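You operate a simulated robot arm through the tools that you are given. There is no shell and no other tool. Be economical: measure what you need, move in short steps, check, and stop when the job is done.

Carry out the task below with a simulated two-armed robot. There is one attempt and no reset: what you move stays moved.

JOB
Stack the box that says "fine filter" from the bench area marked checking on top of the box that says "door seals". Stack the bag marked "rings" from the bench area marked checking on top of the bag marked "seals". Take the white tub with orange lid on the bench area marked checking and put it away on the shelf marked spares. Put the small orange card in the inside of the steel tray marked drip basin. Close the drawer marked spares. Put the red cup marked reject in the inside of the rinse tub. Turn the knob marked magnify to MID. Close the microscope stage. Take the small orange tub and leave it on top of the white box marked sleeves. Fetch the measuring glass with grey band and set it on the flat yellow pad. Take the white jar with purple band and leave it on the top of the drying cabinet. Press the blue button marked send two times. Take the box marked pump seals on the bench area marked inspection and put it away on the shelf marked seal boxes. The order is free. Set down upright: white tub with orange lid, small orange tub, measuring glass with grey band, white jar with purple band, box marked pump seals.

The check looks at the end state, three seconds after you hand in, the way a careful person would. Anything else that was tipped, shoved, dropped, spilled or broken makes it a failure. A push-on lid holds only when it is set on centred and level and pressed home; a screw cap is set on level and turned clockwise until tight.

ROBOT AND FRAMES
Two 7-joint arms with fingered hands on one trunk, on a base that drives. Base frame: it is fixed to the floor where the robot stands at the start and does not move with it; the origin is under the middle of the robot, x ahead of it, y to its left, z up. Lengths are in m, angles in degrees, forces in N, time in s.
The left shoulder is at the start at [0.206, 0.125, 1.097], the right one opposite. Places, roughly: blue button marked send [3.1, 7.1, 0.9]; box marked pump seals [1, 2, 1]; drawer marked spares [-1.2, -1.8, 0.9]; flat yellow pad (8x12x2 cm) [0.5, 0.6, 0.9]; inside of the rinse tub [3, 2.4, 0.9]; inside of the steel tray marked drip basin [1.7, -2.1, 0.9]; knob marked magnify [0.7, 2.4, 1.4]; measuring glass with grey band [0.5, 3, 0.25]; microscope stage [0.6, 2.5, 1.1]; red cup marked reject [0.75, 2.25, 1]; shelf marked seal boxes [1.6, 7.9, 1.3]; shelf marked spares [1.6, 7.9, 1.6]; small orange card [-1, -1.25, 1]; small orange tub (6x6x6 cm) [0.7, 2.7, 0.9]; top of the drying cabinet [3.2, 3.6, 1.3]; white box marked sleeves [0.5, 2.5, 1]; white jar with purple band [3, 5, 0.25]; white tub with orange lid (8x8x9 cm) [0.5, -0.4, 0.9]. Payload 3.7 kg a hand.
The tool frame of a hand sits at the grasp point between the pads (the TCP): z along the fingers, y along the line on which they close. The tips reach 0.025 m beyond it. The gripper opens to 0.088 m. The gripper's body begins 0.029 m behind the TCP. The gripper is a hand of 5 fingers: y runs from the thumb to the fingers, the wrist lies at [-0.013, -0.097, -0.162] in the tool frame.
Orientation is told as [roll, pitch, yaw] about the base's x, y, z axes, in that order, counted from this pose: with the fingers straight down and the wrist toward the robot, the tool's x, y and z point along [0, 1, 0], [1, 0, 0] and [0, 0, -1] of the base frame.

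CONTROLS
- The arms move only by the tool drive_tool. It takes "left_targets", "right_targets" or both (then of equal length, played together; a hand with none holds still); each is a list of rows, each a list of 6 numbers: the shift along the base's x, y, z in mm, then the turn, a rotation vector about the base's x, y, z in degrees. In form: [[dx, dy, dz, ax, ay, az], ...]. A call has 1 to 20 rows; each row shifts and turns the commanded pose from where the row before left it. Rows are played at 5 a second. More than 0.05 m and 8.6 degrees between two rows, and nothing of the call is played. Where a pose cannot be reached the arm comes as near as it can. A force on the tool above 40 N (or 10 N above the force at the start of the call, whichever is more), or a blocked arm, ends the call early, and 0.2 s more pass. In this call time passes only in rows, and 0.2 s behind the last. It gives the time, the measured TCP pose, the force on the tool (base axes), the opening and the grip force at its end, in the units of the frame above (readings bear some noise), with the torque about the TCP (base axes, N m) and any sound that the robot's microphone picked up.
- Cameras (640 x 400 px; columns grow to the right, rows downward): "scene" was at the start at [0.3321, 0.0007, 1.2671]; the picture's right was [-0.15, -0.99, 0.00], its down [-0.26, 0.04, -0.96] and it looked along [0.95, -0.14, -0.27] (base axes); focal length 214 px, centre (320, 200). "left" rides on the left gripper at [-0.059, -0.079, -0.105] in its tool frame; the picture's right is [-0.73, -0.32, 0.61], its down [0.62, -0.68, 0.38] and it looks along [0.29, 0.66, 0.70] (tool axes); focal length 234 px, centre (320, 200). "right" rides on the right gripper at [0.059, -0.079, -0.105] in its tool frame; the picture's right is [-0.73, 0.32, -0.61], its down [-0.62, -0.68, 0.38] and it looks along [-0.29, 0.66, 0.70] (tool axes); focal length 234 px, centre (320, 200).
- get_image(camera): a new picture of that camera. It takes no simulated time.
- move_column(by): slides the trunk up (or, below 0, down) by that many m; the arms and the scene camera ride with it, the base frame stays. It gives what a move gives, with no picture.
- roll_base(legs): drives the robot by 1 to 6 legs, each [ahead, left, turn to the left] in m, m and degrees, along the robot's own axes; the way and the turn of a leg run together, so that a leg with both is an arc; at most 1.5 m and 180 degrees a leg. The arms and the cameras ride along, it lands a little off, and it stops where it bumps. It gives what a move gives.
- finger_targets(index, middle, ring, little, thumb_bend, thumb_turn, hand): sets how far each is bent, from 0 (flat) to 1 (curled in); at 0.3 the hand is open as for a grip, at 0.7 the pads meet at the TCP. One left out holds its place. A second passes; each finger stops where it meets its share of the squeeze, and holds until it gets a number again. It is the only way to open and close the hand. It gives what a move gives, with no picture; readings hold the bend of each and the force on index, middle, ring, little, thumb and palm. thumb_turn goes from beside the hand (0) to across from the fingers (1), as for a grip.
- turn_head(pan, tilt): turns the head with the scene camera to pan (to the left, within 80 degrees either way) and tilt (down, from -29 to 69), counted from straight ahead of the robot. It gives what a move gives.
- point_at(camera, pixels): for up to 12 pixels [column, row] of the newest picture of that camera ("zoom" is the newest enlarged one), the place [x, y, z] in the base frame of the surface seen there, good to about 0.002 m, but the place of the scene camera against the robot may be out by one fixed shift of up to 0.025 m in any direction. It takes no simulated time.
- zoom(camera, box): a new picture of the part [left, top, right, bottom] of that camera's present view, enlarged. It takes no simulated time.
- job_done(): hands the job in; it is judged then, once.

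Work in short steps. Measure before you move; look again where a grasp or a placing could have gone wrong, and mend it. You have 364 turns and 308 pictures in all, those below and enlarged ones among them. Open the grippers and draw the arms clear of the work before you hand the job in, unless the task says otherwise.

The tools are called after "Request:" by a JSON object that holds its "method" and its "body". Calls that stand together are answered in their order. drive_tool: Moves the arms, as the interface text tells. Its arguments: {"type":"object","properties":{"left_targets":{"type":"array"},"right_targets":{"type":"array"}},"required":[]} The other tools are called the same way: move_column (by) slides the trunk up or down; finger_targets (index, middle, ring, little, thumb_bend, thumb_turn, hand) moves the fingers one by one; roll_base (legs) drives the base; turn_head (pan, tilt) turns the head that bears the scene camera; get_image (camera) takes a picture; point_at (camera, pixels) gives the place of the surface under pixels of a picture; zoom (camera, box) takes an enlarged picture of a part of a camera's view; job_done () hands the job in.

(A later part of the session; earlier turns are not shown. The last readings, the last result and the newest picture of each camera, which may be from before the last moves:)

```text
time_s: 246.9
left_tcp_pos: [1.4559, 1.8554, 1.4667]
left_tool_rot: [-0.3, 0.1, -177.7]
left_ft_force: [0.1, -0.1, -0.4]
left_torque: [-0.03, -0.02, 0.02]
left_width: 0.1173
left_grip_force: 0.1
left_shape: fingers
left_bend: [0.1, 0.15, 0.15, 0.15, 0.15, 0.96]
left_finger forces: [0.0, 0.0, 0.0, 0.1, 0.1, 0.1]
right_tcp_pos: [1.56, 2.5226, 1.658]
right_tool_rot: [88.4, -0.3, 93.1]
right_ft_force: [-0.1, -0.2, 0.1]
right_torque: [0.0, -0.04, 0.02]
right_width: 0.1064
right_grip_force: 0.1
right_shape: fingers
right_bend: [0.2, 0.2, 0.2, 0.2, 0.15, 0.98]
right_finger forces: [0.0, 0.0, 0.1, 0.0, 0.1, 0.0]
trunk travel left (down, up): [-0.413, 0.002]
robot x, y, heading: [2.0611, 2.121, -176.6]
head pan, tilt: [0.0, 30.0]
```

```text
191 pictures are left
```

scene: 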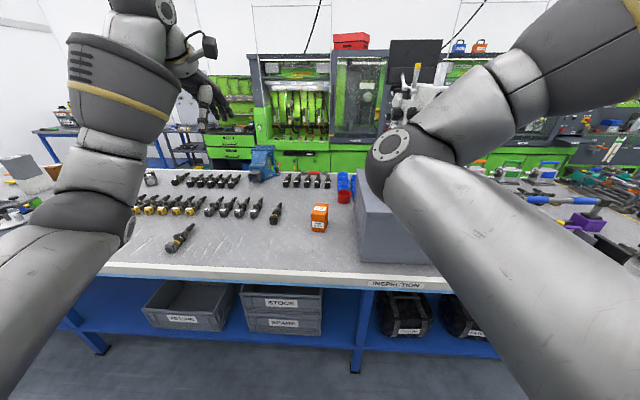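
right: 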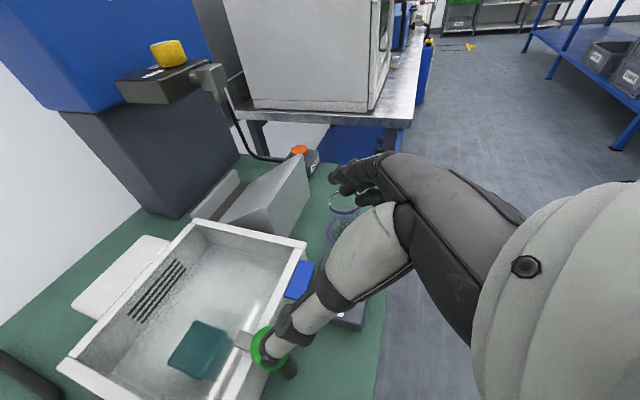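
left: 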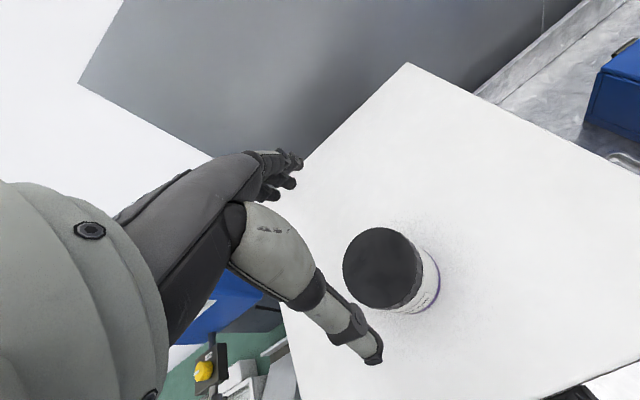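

The orange box is at (320,218). I enlarge and measure it.

Request:
{"method": "zoom", "body": {"camera": "scene", "box": [250, 170, 390, 290]}}

Request:
{"method": "point_at", "body": {"camera": "zoom", "pixels": [[282, 122], [350, 122], [283, 150], [348, 155], [315, 125], [315, 180], [130, 150], [290, 205], [345, 205], [320, 335], [100, 175]]}}

```text
3.33 times, centred on (320, 230) of scene
```

zoom: 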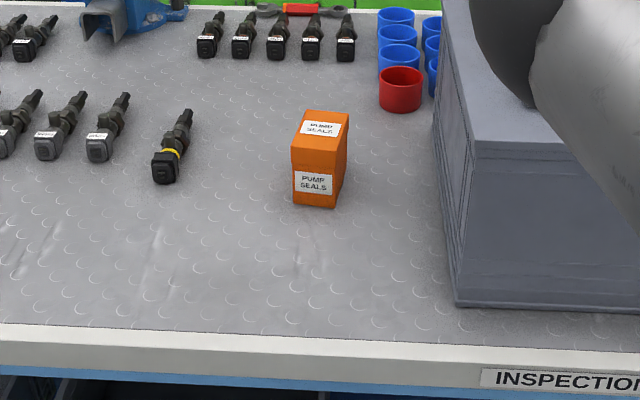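

```text
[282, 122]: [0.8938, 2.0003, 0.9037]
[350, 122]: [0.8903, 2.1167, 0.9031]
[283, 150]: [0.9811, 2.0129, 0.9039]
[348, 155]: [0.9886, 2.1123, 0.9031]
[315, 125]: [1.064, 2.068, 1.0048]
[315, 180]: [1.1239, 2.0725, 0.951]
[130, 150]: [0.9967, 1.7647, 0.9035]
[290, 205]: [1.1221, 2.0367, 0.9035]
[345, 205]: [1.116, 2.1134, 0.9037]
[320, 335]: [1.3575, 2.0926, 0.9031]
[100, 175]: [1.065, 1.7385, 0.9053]
```

I measure the box's top corners precisely.

Request:
{"method": "point_at", "body": {"camera": "zoom", "pixels": [[295, 148], [332, 150], [345, 117], [308, 113], [298, 200], [330, 203], [320, 130], [341, 175], [400, 95], [455, 250]]}}

```text
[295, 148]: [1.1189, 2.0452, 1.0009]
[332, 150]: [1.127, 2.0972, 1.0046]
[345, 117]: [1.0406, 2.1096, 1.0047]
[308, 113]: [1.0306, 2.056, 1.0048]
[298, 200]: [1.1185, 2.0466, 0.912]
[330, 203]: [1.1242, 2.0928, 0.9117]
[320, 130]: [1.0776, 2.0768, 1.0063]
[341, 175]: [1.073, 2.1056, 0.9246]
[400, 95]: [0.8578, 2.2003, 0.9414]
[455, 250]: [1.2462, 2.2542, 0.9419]
```

Box ≈ 0.055 × 0.088 × 0.103, centred near (1.082, 2.091), its axis heading ≈173°. I'll take it with the right hand held horizontally. I lower the trunk 0.3 and shift the base.

Request:
{"method": "move_column", "body": {"by": -0.3}}

Request:
{"method": "roll_base", "body": {"legs": [[0, 0.16, 0]]}}

Request:
{"method": "drive_tool", "body": {"right_targets": [[0, -30, -30, 0, 0, -2], [0, -30, -35, 0, 0, -2], [0, -30, -35, 0, 0, -2], [0, -30, -35, 0, 0, -2], [0, -30, -35, 0, 0, -2], [0, -30, -35, 0, 0, 0], [0, -30, -35, 0, 0, 0], [0, -25, -35, 0, 0, 0], [0, -20, -35, 0, 0, 0]]}}

Request:
{"method": "get_image", "body": {"camera": "right"}}

Request:
{"method": "get_image", "body": {"camera": "scene"}}

```text
time_s: 249.9
left_tcp_pos: [1.4576, 1.8552, 1.1682]
left_tool_rot: [-0.1, 0.1, -177.8]
left_ft_force: [-0.2, 0.0, 0.3]
left_torque: [0.03, 0.03, 0.0]
left_width: 0.1175
left_grip_force: 0.0
left_shape: fingers
left_bend: [0.1, 0.15, 0.15, 0.15, 0.15, 0.96]
left_finger forces: [0.1, 0.0, 0.1, 0.0, 0.0, 0.0]
right_tcp_pos: [1.5612, 2.5224, 1.3587]
right_tool_rot: [88.7, -0.3, 93.0]
right_ft_force: [0.5, 0.3, -0.1]
right_torque: [0.0, 0.0, -0.02]
right_width: 0.1066
right_grip_force: 0.0
right_shape: fingers
right_bend: [0.2, 0.2, 0.2, 0.2, 0.15, 0.98]
right_finger forces: [0.0, 0.0, 0.1, 0.1, 0.1, 0.0]
trunk travel left (down, up): [-0.113, 0.302]
robot x, y, heading: [2.0648, 2.1188, -176.5]
head pan, tilt: [0.0, 30.0]
```

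```text
time_s: 251.4
left_tcp_pos: [1.4642, 1.698, 1.1663]
left_tool_rot: [-0.3, 0.2, -178.0]
left_ft_force: [0.1, -0.7, -0.8]
left_torque: [0.02, 0.01, -0.01]
left_width: 0.1176
left_grip_force: 0.1
left_shape: fingers
left_bend: [0.1, 0.15, 0.15, 0.15, 0.15, 0.96]
left_finger forces: [0.0, 0.1, 0.0, 0.0, 0.0, 0.0]
right_tcp_pos: [1.5704, 2.3651, 1.3599]
right_tool_rot: [88.5, -0.3, 92.9]
right_ft_force: [0.1, -0.4, 0.0]
right_torque: [0.01, 0.02, -0.04]
right_width: 0.1062
right_grip_force: 0.2
right_shape: fingers
right_bend: [0.2, 0.2, 0.2, 0.2, 0.15, 0.98]
right_finger forces: [0.0, 0.0, 0.0, 0.0, 0.0, 0.0]
trunk travel left (down, up): [-0.113, 0.302]
robot x, y, heading: [2.0709, 1.9639, -176.8]
head pan, tilt: [0.0, 30.0]
```

```text
time_s: 253.4
left_tcp_pos: [1.4637, 1.6989, 1.168]
left_tool_rot: [-0.2, 0.1, -178.0]
left_ft_force: [-0.6, -0.5, 0.0]
left_torque: [0.01, -0.02, 0.02]
left_width: 0.1176
left_grip_force: 0.1
left_shape: fingers
left_bend: [0.1, 0.15, 0.15, 0.15, 0.15, 0.96]
left_finger forces: [0.1, 0.0, 0.0, 0.1, 0.1, 0.1]
right_tcp_pos: [1.493, 2.1111, 1.1365]
right_tool_rot: [88.5, -0.3, 83.0]
right_ft_force: [-0.7, 0.1, -0.6]
right_torque: [-0.04, 0.0, -0.02]
right_width: 0.1065
right_grip_force: 0.1
right_shape: fingers
right_bend: [0.2, 0.2, 0.2, 0.2, 0.15, 0.98]
right_finger forces: [0.1, 0.0, 0.1, 0.0, 0.0, 0.0]
right hand out of reach, approached as far as the arm can: row 2, 3, 4, 5, 6, 7
trunk travel left (down, up): [-0.113, 0.302]
robot x, y, heading: [2.073, 1.9581, -176.7]
head pan, tilt: [0.0, 30.0]
```

```text
189 pictures are left
```

right: 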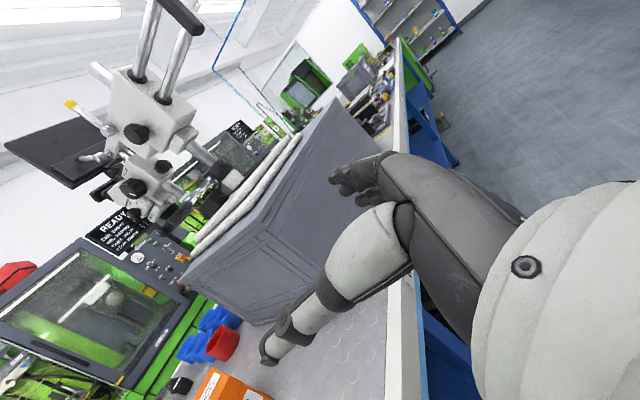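

```text
188 pictures are left
```

scene: 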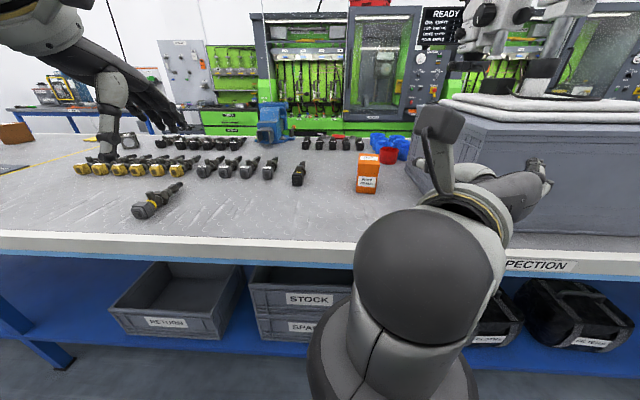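

The hand needs to go lower and further out; I continue down and ahead.

Request:
{"method": "drive_tool", "body": {"right_targets": [[-15, -3, -28, 0, 0, 0], [-15, -3, -28, 0, 0, 0], [-15, -3, -28, 0, 0, 0], [-15, -3, -28, 0, 0, 0], [-15, -3, -28, 0, 0, 0], [-15, -3, -26, 0, 0, 0]]}}

Request:
{"method": "get_image", "body": {"camera": "right"}}

Request:
{"method": "get_image", "body": {"camera": "scene"}}

```text
time_s: 254.8
left_tcp_pos: [1.4642, 1.6994, 1.1663]
left_tool_rot: [-0.1, 0.2, -178.0]
left_ft_force: [0.1, 0.0, 0.5]
left_torque: [-0.05, 0.0, -0.02]
left_width: 0.1176
left_grip_force: 0.1
left_shape: fingers
left_bend: [0.1, 0.15, 0.15, 0.15, 0.15, 0.96]
left_finger forces: [0.1, 0.0, 0.0, 0.1, 0.1, 0.1]
right_tcp_pos: [1.4046, 2.0913, 0.9699]
right_tool_rot: [88.5, -0.3, 82.8]
right_ft_force: [-2.0, -0.3, -0.7]
right_torque: [0.0, 0.0, 0.0]
right_width: 0.1066
right_grip_force: 0.0
right_shape: fingers
right_bend: [0.2, 0.2, 0.2, 0.2, 0.15, 0.98]
right_finger forces: [0.0, 0.0, 0.1, 0.1, 0.0, 0.0]
trunk travel left (down, up): [-0.113, 0.302]
robot x, y, heading: [2.0702, 1.9599, -176.6]
head pan, tilt: [0.0, 30.0]
```

```text
187 pictures are left
```

right: 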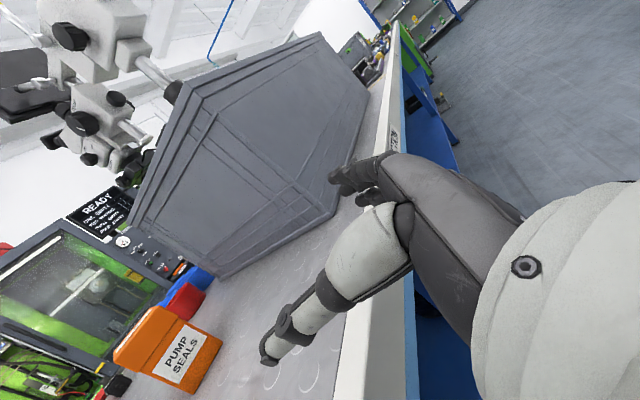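

```text
186 pictures are left
```

scene: 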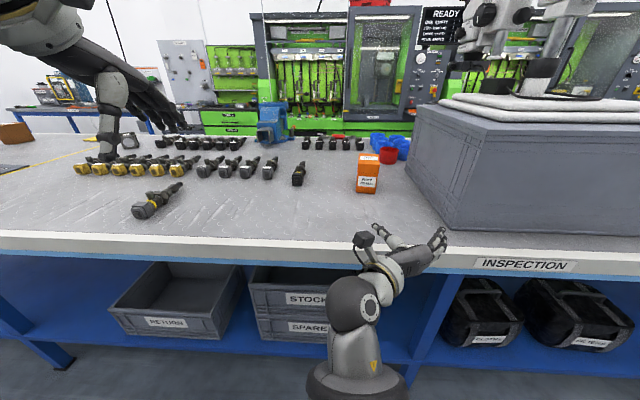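

The right hand is at the right height before the box. I measure the box with the wrist camera.

Request:
{"method": "zoom", "body": {"camera": "right", "box": [100, 290, 240, 400]}}

Request:
{"method": "point_at", "body": {"camera": "zoom", "pixels": [[300, 95], [250, 340], [545, 215], [420, 390], [110, 245], [180, 75], [370, 250], [200, 150]]}}

```text
3.64 times, centred on (170, 345) of right
```

zoom: 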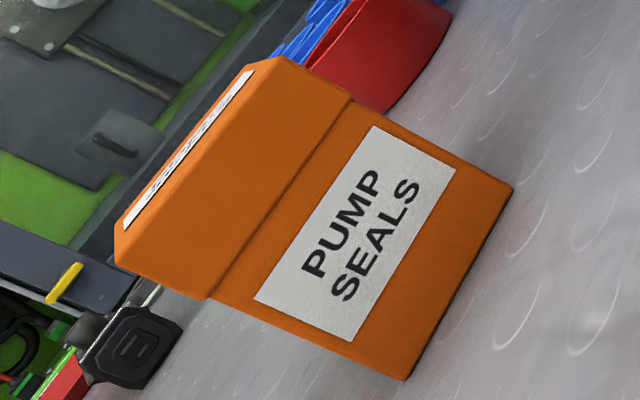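

```text
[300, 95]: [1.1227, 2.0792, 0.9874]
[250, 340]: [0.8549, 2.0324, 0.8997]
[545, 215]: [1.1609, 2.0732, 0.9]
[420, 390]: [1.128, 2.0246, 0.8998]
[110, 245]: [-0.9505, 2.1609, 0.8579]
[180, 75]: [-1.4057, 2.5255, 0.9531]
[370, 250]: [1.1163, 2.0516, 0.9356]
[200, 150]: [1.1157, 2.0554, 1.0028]
```

Request:
{"method": "point_at", "body": {"camera": "zoom", "pixels": [[120, 248], [270, 65], [215, 290], [345, 100], [405, 372], [505, 190], [205, 190], [235, 85]]}}

```text
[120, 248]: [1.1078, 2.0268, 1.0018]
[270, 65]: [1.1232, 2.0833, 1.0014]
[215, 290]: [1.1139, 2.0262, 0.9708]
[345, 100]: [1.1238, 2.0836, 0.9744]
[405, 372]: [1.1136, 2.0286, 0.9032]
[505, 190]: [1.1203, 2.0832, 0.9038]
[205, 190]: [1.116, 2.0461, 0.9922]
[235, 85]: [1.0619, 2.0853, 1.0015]
```

Near face centre is (1.117, 2.055), width 0.057. I line up the hand sideways, then drive the base 0.26 ahead.

Request:
{"method": "drive_tool", "body": {"right_targets": [[0, -25, -3, 0, 0, 0], [0, -25, -3, 0, 0, 0], [0, -5, -2, 0, 0, 0]]}}

Request:
{"method": "roll_base", "body": {"legs": [[0.2, 0, 0]]}}

Request:
{"method": "get_image", "body": {"camera": "right"}}

Request:
{"method": "get_image", "body": {"camera": "scene"}}

```text
time_s: 255.6
left_tcp_pos: [1.464, 1.6985, 1.1671]
left_tool_rot: [-0.3, 0.2, -178.0]
left_ft_force: [0.2, 0.2, -0.3]
left_torque: [0.02, 0.01, 0.0]
left_width: 0.1174
left_grip_force: 0.0
left_shape: fingers
left_bend: [0.1, 0.15, 0.15, 0.15, 0.15, 0.96]
left_finger forces: [0.0, 0.0, 0.1, 0.0, 0.0, 0.0]
right_tcp_pos: [1.403, 2.0372, 0.962]
right_tool_rot: [88.5, -0.2, 82.9]
right_ft_force: [0.2, -0.1, 0.4]
right_torque: [-0.02, 0.01, 0.03]
right_width: 0.1066
right_grip_force: 0.1
right_shape: fingers
right_bend: [0.2, 0.2, 0.2, 0.2, 0.15, 0.98]
right_finger forces: [0.1, 0.0, 0.0, 0.0, 0.0, 0.0]
trunk travel left (down, up): [-0.113, 0.302]
robot x, y, heading: [2.0699, 1.9578, -176.9]
head pan, tilt: [0.0, 30.0]
```

```text
time_s: 257.2
left_tcp_pos: [1.2749, 1.6897, 1.1742]
left_tool_rot: [-0.2, -0.3, -177.9]
left_ft_force: [0.2, 0.2, 0.7]
left_torque: [0.0, -0.01, 0.03]
left_width: 0.1176
left_grip_force: 0.1
left_shape: fingers
left_bend: [0.1, 0.15, 0.15, 0.15, 0.15, 0.96]
left_finger forces: [0.0, 0.1, 0.0, 0.1, 0.0, 0.0]
right_tcp_pos: [1.2142, 2.028, 0.9713]
right_tool_rot: [89.3, 0.0, 82.9]
right_ft_force: [-0.7, 0.8, -0.3]
right_torque: [-0.02, -0.02, 0.0]
right_width: 0.1067
right_grip_force: 0.1
right_shape: fingers
right_bend: [0.2, 0.2, 0.2, 0.2, 0.15, 0.98]
right_finger forces: [0.1, 0.0, 0.0, 0.0, 0.0, 0.0]
trunk travel left (down, up): [-0.113, 0.302]
robot x, y, heading: [1.8727, 1.9495, -176.8]
head pan, tilt: [0.0, 30.0]
```

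```text
184 pictures are left
```

right: 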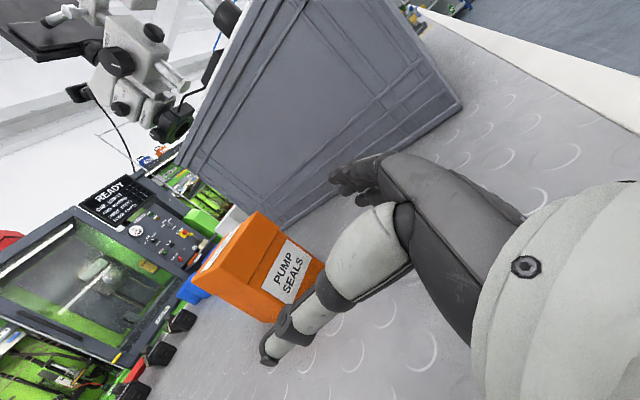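

```text
183 pictures are left
```

scene: 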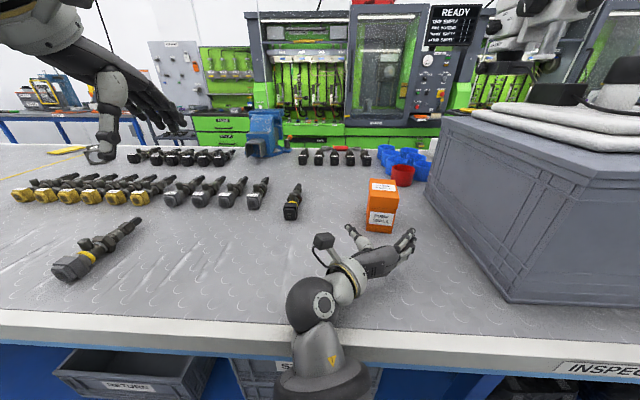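

I correct +15 mm in y and slide the hand ahead along the box sides.

Request:
{"method": "drive_tool", "body": {"right_targets": [[0, 14, -5, 0, 0, 0], [-30, 4, -4, 0, 0, 0], [-30, 4, 0, 0, 0, 0], [-30, 4, 0, 0, 0, 0], [-30, 4, 0, 0, 0, 0]]}}

Request:
{"method": "get_image", "body": {"camera": "right"}}

Request:
{"method": "zoom", "body": {"camera": "scene", "box": [290, 140, 470, 290]}}

```text
time_s: 258.6
left_tcp_pos: [1.3764, 1.6829, 1.1773]
left_tool_rot: [-0.2, -0.8, -177.8]
left_ft_force: [-0.3, 0.4, -0.3]
left_torque: [0.01, -0.01, 0.0]
left_width: 0.1177
left_grip_force: 0.0
left_shape: fingers
left_bend: [0.1, 0.15, 0.15, 0.15, 0.15, 0.96]
left_finger forces: [0.1, 0.1, 0.0, 0.0, 0.0, 0.1]
right_tcp_pos: [1.1978, 2.0215, 0.9697]
right_tool_rot: [89.7, 1.2, 85.9]
right_ft_force: [0.2, -0.1, -1.5]
right_torque: [0.02, 0.0, -0.01]
right_width: 0.1064
right_grip_force: 0.1
right_shape: fingers
right_bend: [0.2, 0.2, 0.2, 0.2, 0.15, 0.98]
right_finger forces: [0.0, 0.0, 0.1, 0.1, 0.0, 0.0]
trunk travel left (down, up): [-0.113, 0.302]
robot x, y, heading: [1.9656, 1.9493, -176.8]
head pan, tilt: [0.0, 30.0]
stopped in row 5 (right hand): the arm was blocked; the commanded pose is now the measured one
```

```text
182 pictures are left
```

right: 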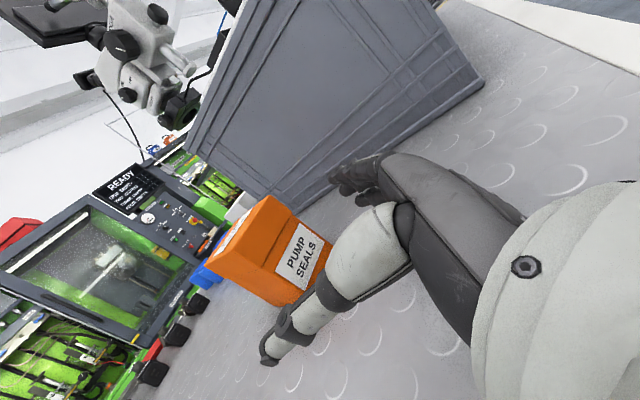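

```text
2.67 times, centred on (380, 215) of scene
```

zoom: 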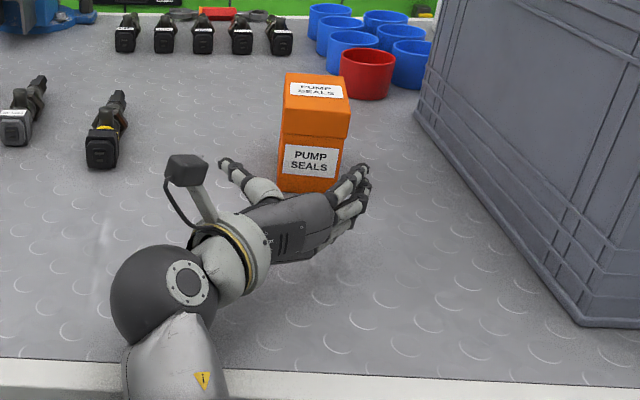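

The forearm/elbow pressed on the bench edge and pushed the base back a little; the box is untouched. I raise the trunk 0.2 to lift the elbow, then lower the hand again.

Request:
{"method": "move_column", "body": {"by": 0.25}}

Request:
{"method": "drive_tool", "body": {"right_targets": [[0, 0, -40, 0, 0, -1], [0, 0, -40, 0, 0, -1], [0, 0, -40, 0, 0, -1], [0, 0, -40, 0, 0, 0], [0, 0, -40, 0, 0, 0], [0, 0, -40, 0, 0, 0]]}}

Request:
{"method": "get_image", "body": {"camera": "scene"}}

Request:
{"method": "get_image", "body": {"camera": "right"}}

```text
time_s: 261.1
left_tcp_pos: [1.3564, 1.6856, 1.4155]
left_tool_rot: [-0.2, 0.2, -177.8]
left_ft_force: [-0.3, 0.0, 0.2]
left_torque: [-0.02, 0.0, -0.01]
left_width: 0.1173
left_grip_force: 0.0
left_shape: fingers
left_bend: [0.1, 0.15, 0.15, 0.15, 0.15, 0.96]
left_finger forces: [0.1, 0.1, 0.0, 0.0, 0.0, 0.0]
right_tcp_pos: [1.1806, 2.0311, 1.206]
right_tool_rot: [88.6, 0.7, 85.2]
right_ft_force: [-0.7, -0.1, 0.2]
right_torque: [-0.01, 0.0, 0.01]
right_width: 0.1069
right_grip_force: 0.1
right_shape: fingers
right_bend: [0.2, 0.2, 0.2, 0.2, 0.15, 0.97]
right_finger forces: [0.0, 0.0, 0.1, 0.0, 0.0, 0.1]
trunk travel left (down, up): [-0.363, 0.052]
robot x, y, heading: [1.9646, 1.9493, -176.6]
head pan, tilt: [0.0, 30.0]
```

```text
time_s: 262.6
left_tcp_pos: [1.3556, 1.6855, 1.4163]
left_tool_rot: [-0.2, 0.2, -177.8]
left_ft_force: [-0.2, 0.4, 0.7]
left_torque: [0.0, 0.02, -0.04]
left_width: 0.1178
left_grip_force: 0.0
left_shape: fingers
left_bend: [0.1, 0.15, 0.15, 0.15, 0.15, 0.96]
left_finger forces: [0.1, 0.0, 0.0, 0.0, 0.2, 0.0]
right_tcp_pos: [1.2181, 2.0629, 1.1562]
right_tool_rot: [88.7, 0.7, 82.2]
right_ft_force: [0.6, 0.2, -0.9]
right_torque: [0.03, -0.02, -0.03]
right_width: 0.107
right_grip_force: 0.1
right_shape: fingers
right_bend: [0.2, 0.2, 0.2, 0.2, 0.15, 0.97]
right_finger forces: [0.1, 0.1, 0.0, 0.0, 0.0, 0.1]
right hand out of reach, approached as far as the arm can: row 1, 2, 3, 4, 5, 6
trunk travel left (down, up): [-0.363, 0.052]
robot x, y, heading: [1.9642, 1.9487, -176.7]
head pan, tilt: [0.0, 30.0]
```

```text
180 pictures are left
```

scene: 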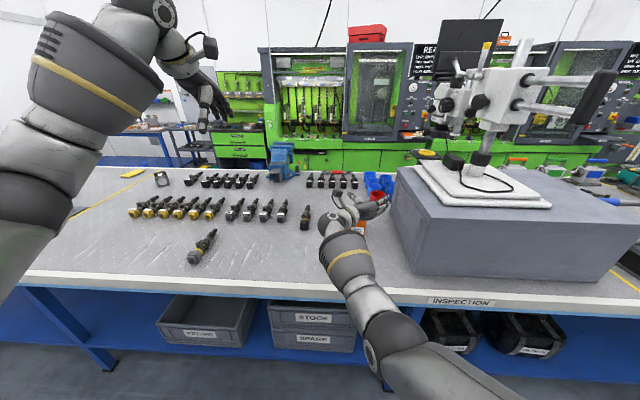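

```text
179 pictures are left
```

right: 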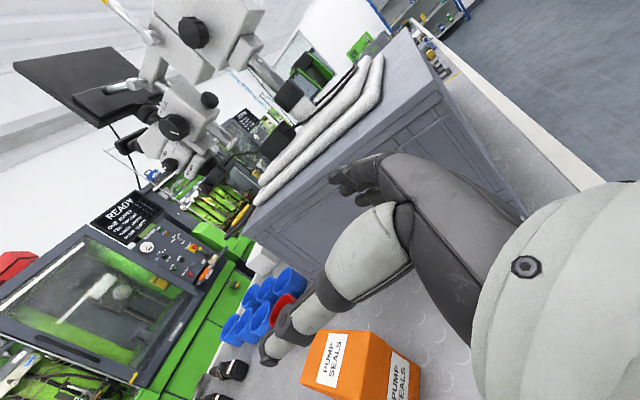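

The arm is stretched out; the base must be closer. I pull the hand back 0.18, drive 0.2 ahead, then lower.

Request:
{"method": "drive_tool", "body": {"right_targets": [[40, -5, 0, 0, 0, 0], [40, -5, 0, 0, 0, 0], [40, -5, 0, 0, 0, 0], [40, -5, 0, 0, 0, 0], [20, 0, 0, 0, 0, 0]]}}

Request:
{"method": "roll_base", "body": {"legs": [[0.2, 0, 0]]}}

Request:
{"method": "drive_tool", "body": {"right_targets": [[0, 0, -35, 0, 0, 0], [0, 0, -35, 0, 0, 0], [0, 0, -35, 0, 0, 0], [0, 0, -35, 0, 0, 0], [0, 0, -35, 0, 0, 0]]}}

Request:
{"method": "get_image", "body": {"camera": "scene"}}

```text
time_s: 263.8
left_tcp_pos: [1.3576, 1.6863, 1.4175]
left_tool_rot: [-0.2, 0.3, -177.7]
left_ft_force: [-0.3, 0.1, -0.3]
left_torque: [0.02, 0.01, 0.0]
left_width: 0.1175
left_grip_force: 0.1
left_shape: fingers
left_bend: [0.1, 0.15, 0.15, 0.15, 0.15, 0.96]
left_finger forces: [0.1, 0.0, 0.0, 0.0, 0.0, 0.0]
right_tcp_pos: [1.4005, 2.0437, 1.1565]
right_tool_rot: [88.5, 0.7, 82.2]
right_ft_force: [0.2, 0.6, -1.0]
right_torque: [0.02, 0.0, -0.03]
right_width: 0.1069
right_grip_force: 0.0
right_shape: fingers
right_bend: [0.2, 0.2, 0.2, 0.2, 0.15, 0.97]
right_finger forces: [0.1, 0.1, 0.0, 0.1, 0.0, 0.1]
trunk travel left (down, up): [-0.363, 0.052]
robot x, y, heading: [1.9636, 1.947, -176.6]
head pan, tilt: [0.0, 30.0]
```

```text
time_s: 265.3
left_tcp_pos: [1.1613, 1.6736, 1.4166]
left_tool_rot: [-0.3, 0.2, -177.8]
left_ft_force: [0.9, 0.8, 0.0]
left_torque: [-0.04, 0.01, 0.01]
left_width: 0.1175
left_grip_force: 0.1
left_shape: fingers
left_bend: [0.1, 0.15, 0.15, 0.15, 0.15, 0.96]
left_finger forces: [0.0, 0.1, 0.0, 0.0, 0.0, 0.1]
right_tcp_pos: [1.2044, 2.0309, 1.1546]
right_tool_rot: [88.6, 0.7, 82.1]
right_ft_force: [-0.3, 1.1, 0.6]
right_torque: [0.03, 0.02, 0.01]
right_width: 0.1071
right_grip_force: 0.1
right_shape: fingers
right_bend: [0.2, 0.2, 0.2, 0.2, 0.15, 0.97]
right_finger forces: [0.1, 0.1, 0.1, 0.0, 0.0, 0.1]
trunk travel left (down, up): [-0.363, 0.052]
robot x, y, heading: [1.7688, 1.9364, -176.7]
head pan, tilt: [0.0, 30.0]
```

```text
time_s: 266.5
left_tcp_pos: [1.1617, 1.6741, 1.418]
left_tool_rot: [-0.1, 0.3, -177.7]
left_ft_force: [-0.4, 0.6, -0.7]
left_torque: [-0.02, 0.0, 0.02]
left_width: 0.1178
left_grip_force: 0.0
left_shape: fingers
left_bend: [0.1, 0.15, 0.15, 0.15, 0.15, 0.96]
left_finger forces: [0.0, 0.0, 0.0, 0.1, 0.0, 0.0]
right_tcp_pos: [1.2043, 2.0315, 1.0501]
right_tool_rot: [88.6, 0.7, 82.1]
right_ft_force: [-0.7, -0.1, -0.9]
right_torque: [0.0, 0.02, 0.02]
right_width: 0.1068
right_grip_force: 0.0
right_shape: fingers
right_bend: [0.2, 0.2, 0.2, 0.2, 0.15, 0.97]
right_finger forces: [0.0, 0.1, 0.0, 0.0, 0.0, 0.1]
right hand out of reach, approached as far as the arm can: row 4, 5
trunk travel left (down, up): [-0.363, 0.052]
robot x, y, heading: [1.7698, 1.9377, -176.8]
head pan, tilt: [0.0, 30.0]
```

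```text
178 pictures are left
```

scene: 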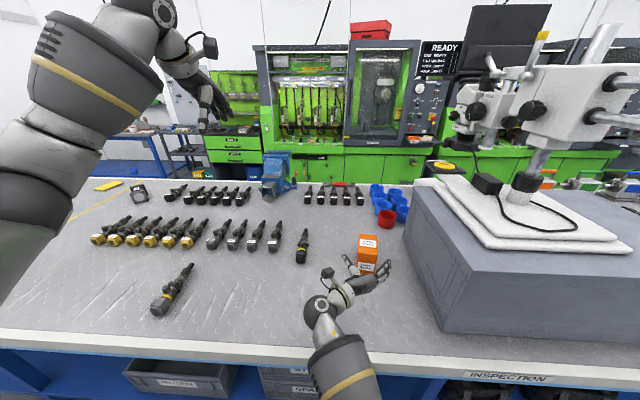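

The hand reaches z 1.05 here; I lower the trunk 0.085 to bring it to ~0.965 with the elbow still high.

Request:
{"method": "point_at", "body": {"camera": "scene", "pixels": [[340, 360], [325, 340], [350, 390], [320, 305]]}}

Request:
{"method": "move_column", "body": {"by": -0.085}}

Request:
{"method": "get_image", "body": {"camera": "right"}}

```text
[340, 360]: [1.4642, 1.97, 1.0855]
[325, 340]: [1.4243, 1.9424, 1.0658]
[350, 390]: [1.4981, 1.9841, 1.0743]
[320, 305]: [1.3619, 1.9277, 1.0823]
```

```text
time_s: 267.7
left_tcp_pos: [1.1636, 1.6739, 1.3331]
left_tool_rot: [-0.2, 0.2, -177.8]
left_ft_force: [0.0, -0.2, 0.6]
left_torque: [0.03, 0.03, 0.02]
left_width: 0.1176
left_grip_force: 0.0
left_shape: fingers
left_bend: [0.1, 0.15, 0.15, 0.15, 0.15, 0.96]
left_finger forces: [0.0, 0.1, 0.0, 0.1, 0.0, 0.0]
right_tcp_pos: [1.2058, 2.0299, 0.9666]
right_tool_rot: [88.7, 0.8, 82.2]
right_ft_force: [1.3, -0.5, 0.0]
right_torque: [0.0, 0.02, -0.01]
right_width: 0.1069
right_grip_force: 0.1
right_shape: fingers
right_bend: [0.2, 0.2, 0.2, 0.2, 0.15, 0.97]
right_finger forces: [0.0, 0.0, 0.0, 0.1, 0.0, 0.0]
trunk travel left (down, up): [-0.278, 0.137]
robot x, y, heading: [1.765, 1.9387, -176.8]
head pan, tilt: [0.0, 30.0]
```

```text
177 pictures are left
```

right: 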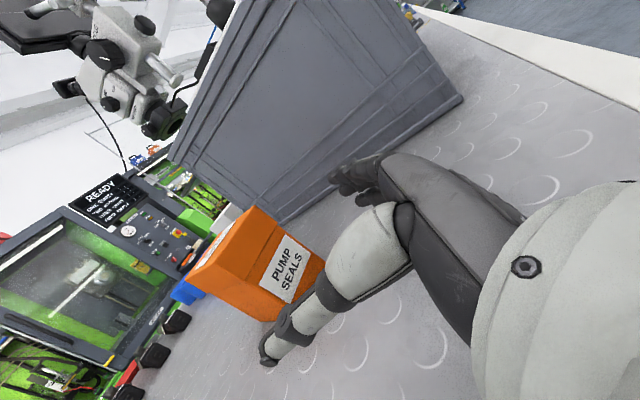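

Good. I correct y by +14 mm and slide the hand ahead 115 mm around the box.

Request:
{"method": "drive_tool", "body": {"right_targets": [[0, 14, -3, 0, 0, 0], [-30, 4, 0, 0, 0, 0], [-30, 4, 0, 0, 0, 0], [-30, 4, 0, 0, 0, 0], [-20, 2, 0, 0, 0, 0]]}}

Request:
{"method": "get_image", "body": {"camera": "right"}}

Request:
{"method": "zoom", "body": {"camera": "scene", "box": [290, 200, 450, 330]}}

```text
time_s: 269.1
left_tcp_pos: [1.198, 1.6827, 1.351]
left_tool_rot: [0.0, -1.3, -178.1]
left_ft_force: [0.2, -0.1, 0.5]
left_torque: [-0.03, -0.01, 0.0]
left_width: 0.118
left_grip_force: 0.1
left_shape: fingers
left_bend: [0.1, 0.15, 0.15, 0.15, 0.15, 0.96]
left_finger forces: [0.0, 0.0, 0.1, 0.0, 0.1, 0.1]
right_tcp_pos: [1.183, 2.0435, 0.9548]
right_tool_rot: [87.2, 1.6, 83.3]
right_ft_force: [-0.4, 0.6, -0.9]
right_torque: [-0.01, 0.01, 0.01]
right_width: 0.1068
right_grip_force: 0.1
right_shape: fingers
right_bend: [0.2, 0.2, 0.2, 0.2, 0.15, 0.98]
right_finger forces: [0.0, 0.0, 0.0, 0.1, 0.0, 0.0]
right hand out of reach, approached as far as the arm can: row 4, 5
trunk travel left (down, up): [-0.278, 0.137]
robot x, y, heading: [1.7733, 1.9388, -177.0]
head pan, tilt: [0.0, 30.0]
stopped in row 5 (right hand): the arm was blocked; the commanded pose is now the measured one
```

```text
176 pictures are left
```

right: 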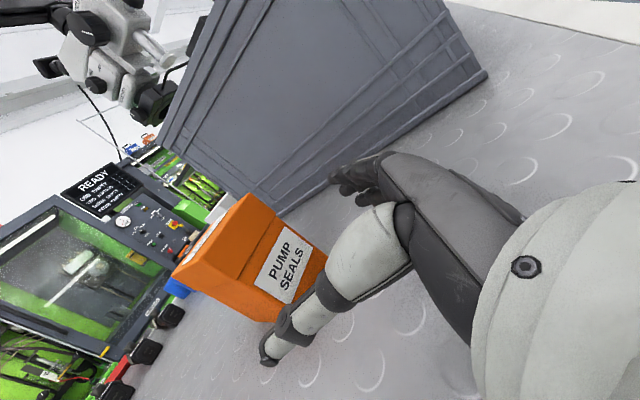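

```text
3.08 times, centred on (370, 265) of scene
```

zoom: 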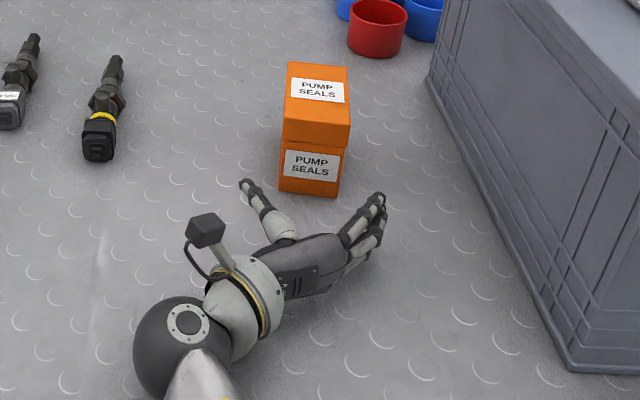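

The wrist ball touches the bench when the hand is level this low, so I'll grip with the fingers slanted 45° down instead. I back out and up, and tilt the hand.

Request:
{"method": "drive_tool", "body": {"right_targets": [[20, 0, 20, 0, 0, 0], [30, 0, 30, 0, 0, 0], [20, 0, 40, -1.1, -8.4, 0], [0, 0, 40, -1.1, -8.4, 0], [0, 0, 30, -1.1, -8.4, 0], [0, 0, 0, -1.1, -8.4, 0], [0, 0, 0, -1.1, -8.4, 0]]}}

Request:
{"method": "get_image", "body": {"camera": "right"}}

Request:
{"method": "get_image", "body": {"camera": "scene"}}

```text
time_s: 270.7
left_tcp_pos: [1.164, 1.673, 1.3318]
left_tool_rot: [0.0, 0.2, -177.8]
left_ft_force: [-0.9, 0.5, -0.1]
left_torque: [0.05, -0.01, 0.03]
left_width: 0.1176
left_grip_force: 0.0
left_shape: fingers
left_bend: [0.1, 0.15, 0.15, 0.15, 0.15, 0.96]
left_finger forces: [0.0, 0.0, 0.0, 0.1, 0.1, 0.0]
right_tcp_pos: [1.2254, 2.0439, 1.095]
right_tool_rot: [43.0, 0.7, 82.4]
right_ft_force: [-0.1, 0.0, 0.2]
right_torque: [-0.01, -0.01, -0.02]
right_width: 0.107
right_grip_force: 0.1
right_shape: fingers
right_bend: [0.2, 0.2, 0.2, 0.2, 0.15, 0.97]
right_finger forces: [0.0, 0.0, 0.0, 0.0, 0.0, 0.1]
trunk travel left (down, up): [-0.278, 0.137]
robot x, y, heading: [1.7663, 1.9373, -176.8]
head pan, tilt: [0.0, 30.0]
```

```text
174 pictures are left
```

right: 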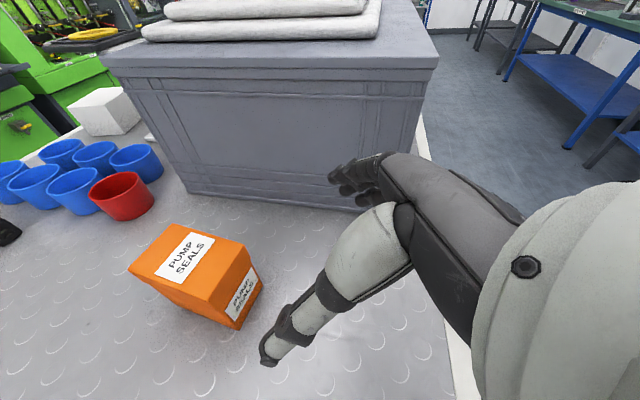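

```text
173 pictures are left
```

scene: 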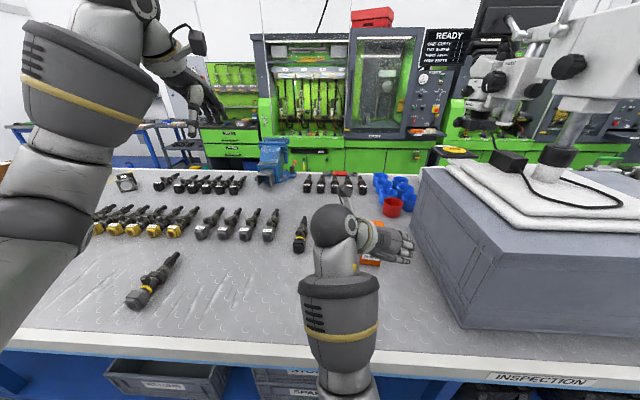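

I enlarge the box in the right camera and measure its corners.

Request:
{"method": "zoom", "body": {"camera": "right", "box": [110, 210, 280, 340]}}

Request:
{"method": "point_at", "body": {"camera": "zoom", "pixels": [[235, 55], [75, 220], [505, 135], [395, 310], [285, 180], [440, 215], [470, 440], [560, 300]]}}

```text
3.08 times, centred on (195, 275) of right
```

zoom: 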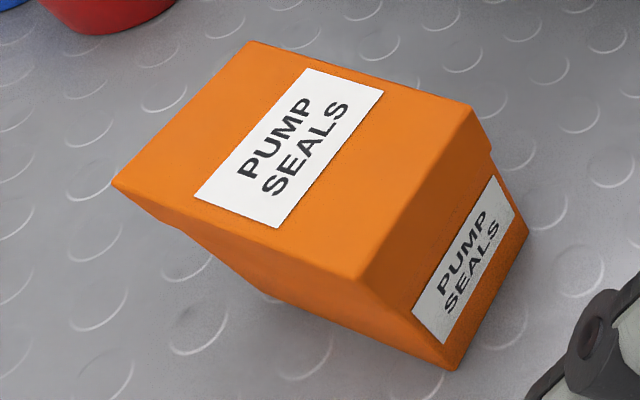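

```text
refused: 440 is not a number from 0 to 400
```

Request:
{"method": "point_at", "body": {"camera": "zoom", "pixels": [[252, 48], [120, 185], [465, 105], [358, 272], [285, 165], [430, 215], [455, 360], [520, 235]]}}

```text
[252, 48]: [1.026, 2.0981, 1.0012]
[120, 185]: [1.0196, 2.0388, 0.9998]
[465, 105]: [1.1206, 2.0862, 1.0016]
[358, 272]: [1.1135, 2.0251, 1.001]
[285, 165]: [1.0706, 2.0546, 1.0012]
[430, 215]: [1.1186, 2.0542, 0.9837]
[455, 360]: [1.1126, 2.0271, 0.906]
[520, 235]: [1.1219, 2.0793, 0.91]
```

Box centre (1.070, 2.062), heading 172°. I approach along the slanted tool axis to a TCP of (1.097, 2.058, 0.983).

Request:
{"method": "drive_tool", "body": {"right_targets": [[-30, 2, -20, 0, 0, 0], [-30, 3, -19, 0, 0, 0], [-17, 2.3, -18, 0, 0, 0], [-17, 2.3, -18, 0, 0, 0], [-17, 2.3, -18, 0, 0, 0], [-16.6, 2.3, -19, 0, 0, 0]]}}

Request:
{"method": "get_image", "body": {"camera": "right"}}

Request:
{"method": "zoom", "body": {"camera": "scene", "box": [290, 180, 450, 310]}}

```text
time_s: 272.1
left_tcp_pos: [1.1637, 1.6746, 1.3335]
left_tool_rot: [-0.1, 0.2, -177.8]
left_ft_force: [-0.2, -0.8, 0.7]
left_torque: [0.02, -0.06, 0.02]
left_width: 0.1176
left_grip_force: 0.0
left_shape: fingers
left_bend: [0.1, 0.15, 0.15, 0.15, 0.15, 0.96]
left_finger forces: [0.0, 0.0, 0.0, 0.0, 0.0, 0.1]
right_tcp_pos: [1.0967, 2.0575, 0.9833]
right_tool_rot: [43.1, 0.6, 82.6]
right_ft_force: [0.7, -0.7, 0.5]
right_torque: [-0.02, -0.01, 0.03]
right_width: 0.107
right_grip_force: 0.3
right_shape: fingers
right_bend: [0.2, 0.2, 0.2, 0.2, 0.15, 0.97]
right_finger forces: [0.0, 0.0, 0.0, 0.0, 1.1, 0.1]
trunk travel left (down, up): [-0.278, 0.137]
robot x, y, heading: [1.7709, 1.9373, -176.9]
head pan, tilt: [0.0, 30.0]
```

```text
171 pictures are left
```

right: 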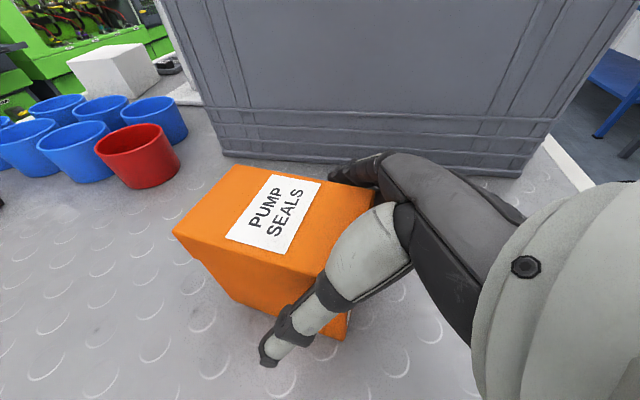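

```text
3.08 times, centred on (370, 245) of scene
```

zoom: 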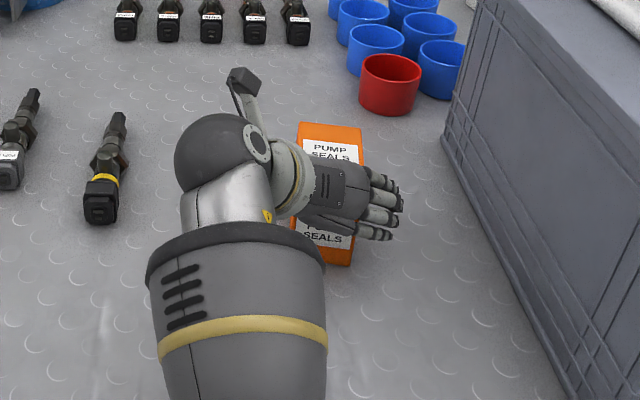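

The hand straddles the box. I close.

Request:
{"method": "finger_targets", "body": {"hand": "right", "index": 0.65, "middle": 0.65, "ring": 0.65, "little": 0.65, "thumb_bend": 0.6}}

Request:
{"method": "drive_tool", "body": {"right_targets": [[0, 0, 15, 0, 0, 0], [0, 0, 25, 0, 0, 0], [0, 0, 30, 0, 0, 0]]}}

Request:
{"method": "get_image", "body": {"camera": "right"}}

Request:
{"method": "get_image", "body": {"camera": "scene"}}

```text
time_s: 273.1
left_tcp_pos: [1.1657, 1.6756, 1.3331]
left_tool_rot: [-0.2, 0.2, -177.8]
left_ft_force: [-1.5, 0.0, 0.6]
left_torque: [-0.03, 0.0, -0.02]
left_width: 0.1176
left_grip_force: 0.0
left_shape: fingers
left_bend: [0.1, 0.15, 0.15, 0.15, 0.15, 0.96]
left_finger forces: [0.0, 0.1, 0.0, 0.0, 0.1, 0.0]
right_tcp_pos: [1.0983, 2.0597, 0.9845]
right_tool_rot: [43.3, 0.6, 82.4]
right_ft_force: [1.8, 6.9, 7.4]
right_torque: [0.81, -0.18, -0.16]
right_width: 0.0606
right_grip_force: 41.0
right_shape: fingers
right_bend: [0.4, 0.5, 0.49, 0.63, 0.51, 0.95]
right_finger forces: [20.9, 9.8, 10.9, 2.8, 37.6, 0.0]
trunk travel left (down, up): [-0.278, 0.137]
robot x, y, heading: [1.7733, 1.9378, -176.9]
head pan, tilt: [0.0, 30.0]
```

```text
time_s: 273.9
left_tcp_pos: [1.1634, 1.6736, 1.3311]
left_tool_rot: [-0.1, 0.2, -177.8]
left_ft_force: [0.0, 0.0, 0.3]
left_torque: [-0.01, -0.01, 0.0]
left_width: 0.1177
left_grip_force: 0.0
left_shape: fingers
left_bend: [0.1, 0.15, 0.15, 0.15, 0.15, 0.96]
left_finger forces: [0.0, 0.1, 0.0, 0.0, 0.1, 0.0]
right_tcp_pos: [1.0979, 2.0591, 1.0517]
right_tool_rot: [43.2, 0.7, 82.5]
right_ft_force: [0.4, -0.1, -1.2]
right_torque: [-0.03, -0.05, -0.01]
right_width: 0.059
right_grip_force: 36.6
right_shape: fingers
right_bend: [0.41, 0.52, 0.51, 0.65, 0.53, 0.95]
right_finger forces: [16.0, 8.0, 8.7, 2.4, 38.5, 0.1]
trunk travel left (down, up): [-0.278, 0.137]
robot x, y, heading: [1.7712, 1.9366, -176.9]
head pan, tilt: [0.0, 30.0]
```

```text
169 pictures are left
```

right: 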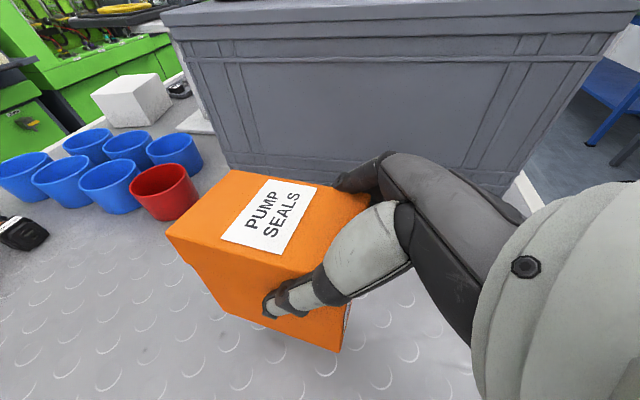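

```text
168 pictures are left
```

scene: 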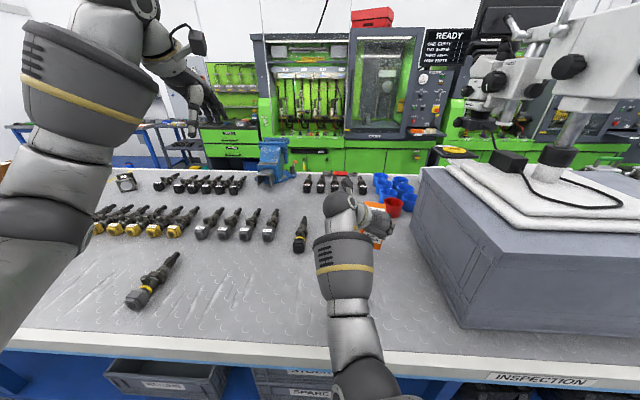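

The box is held level. I raise it, back off, turn to face +y and drive north to the rack.

Request:
{"method": "drive_tool", "body": {"right_targets": [[0, 0, 40, 0, 0, 0], [0, 0, 40, 0, 0, 0], [10, 0, 40, 0, 0, 0], [20, 0, 40, 0, 0, 0]]}}

Request:
{"method": "roll_base", "body": {"legs": [[-0.32, 0, 0], [0, 0, -93], [1.5, 0, 0], [1.5, 0, 0], [1.5, 0, 0], [0.35, 0, 0]]}}

Request:
{"method": "get_image", "body": {"camera": "scene"}}

Request:
{"method": "get_image", "body": {"camera": "right"}}

```text
time_s: 274.9
left_tcp_pos: [1.1634, 1.6739, 1.3331]
left_tool_rot: [-0.1, 0.3, -177.8]
left_ft_force: [-0.2, -0.1, 0.4]
left_torque: [0.0, 0.0, 0.02]
left_width: 0.1179
left_grip_force: 0.0
left_shape: fingers
left_bend: [0.1, 0.15, 0.15, 0.15, 0.15, 0.96]
left_finger forces: [0.0, 0.0, 0.1, 0.0, 0.0, 0.1]
right_tcp_pos: [1.1312, 2.0579, 1.2124]
right_tool_rot: [43.1, 0.6, 82.5]
right_ft_force: [0.2, 0.2, -0.3]
right_torque: [-0.01, -0.06, -0.04]
right_width: 0.0585
right_grip_force: 37.0
right_shape: fingers
right_bend: [0.41, 0.52, 0.51, 0.65, 0.53, 0.95]
right_finger forces: [15.8, 8.1, 8.6, 2.3, 38.3, 0.0]
trunk travel left (down, up): [-0.278, 0.137]
robot x, y, heading: [1.7702, 1.9386, -176.7]
head pan, tilt: [0.0, 30.0]
```

```text
time_s: 303.8
left_tcp_pos: [1.7628, 7.3915, 1.3322]
left_tool_rot: [-0.3, 0.2, 88.3]
left_ft_force: [0.1, -0.3, 0.1]
left_torque: [-0.04, 0.01, -0.02]
left_width: 0.1178
left_grip_force: 0.1
left_shape: fingers
left_bend: [0.1, 0.15, 0.15, 0.15, 0.15, 0.96]
left_finger forces: [0.1, 0.1, 0.0, 0.0, 0.1, 0.1]
right_tcp_pos: [2.1483, 7.3978, 1.211]
right_tool_rot: [43.1, 0.6, -11.4]
right_ft_force: [0.3, -0.5, -1.7]
right_torque: [-0.03, -0.01, -0.01]
right_width: 0.0581
right_grip_force: 33.2
right_shape: fingers
right_bend: [0.41, 0.53, 0.52, 0.65, 0.53, 0.95]
right_finger forces: [14.4, 7.7, 8.1, 0.8, 35.2, 0.1]
trunk travel left (down, up): [-0.278, 0.137]
robot x, y, heading: [1.9812, 6.764, 89.3]
head pan, tilt: [0.0, 30.0]
```

```text
167 pictures are left
```

scene: 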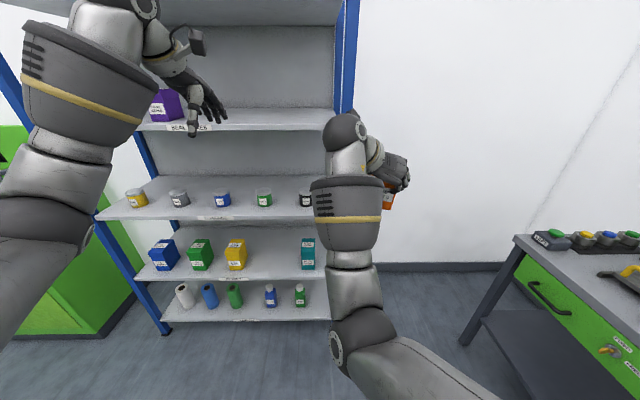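

```text
166 pictures are left
```

right: 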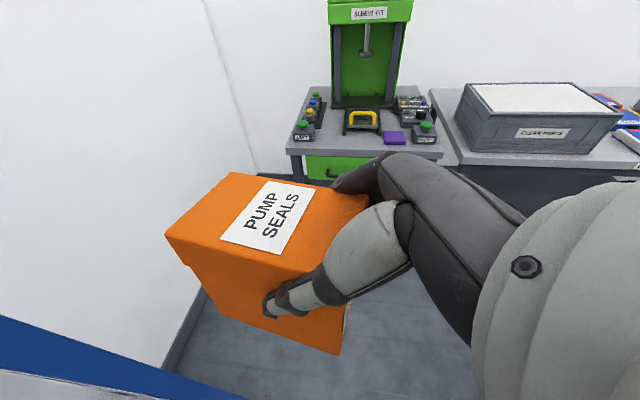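

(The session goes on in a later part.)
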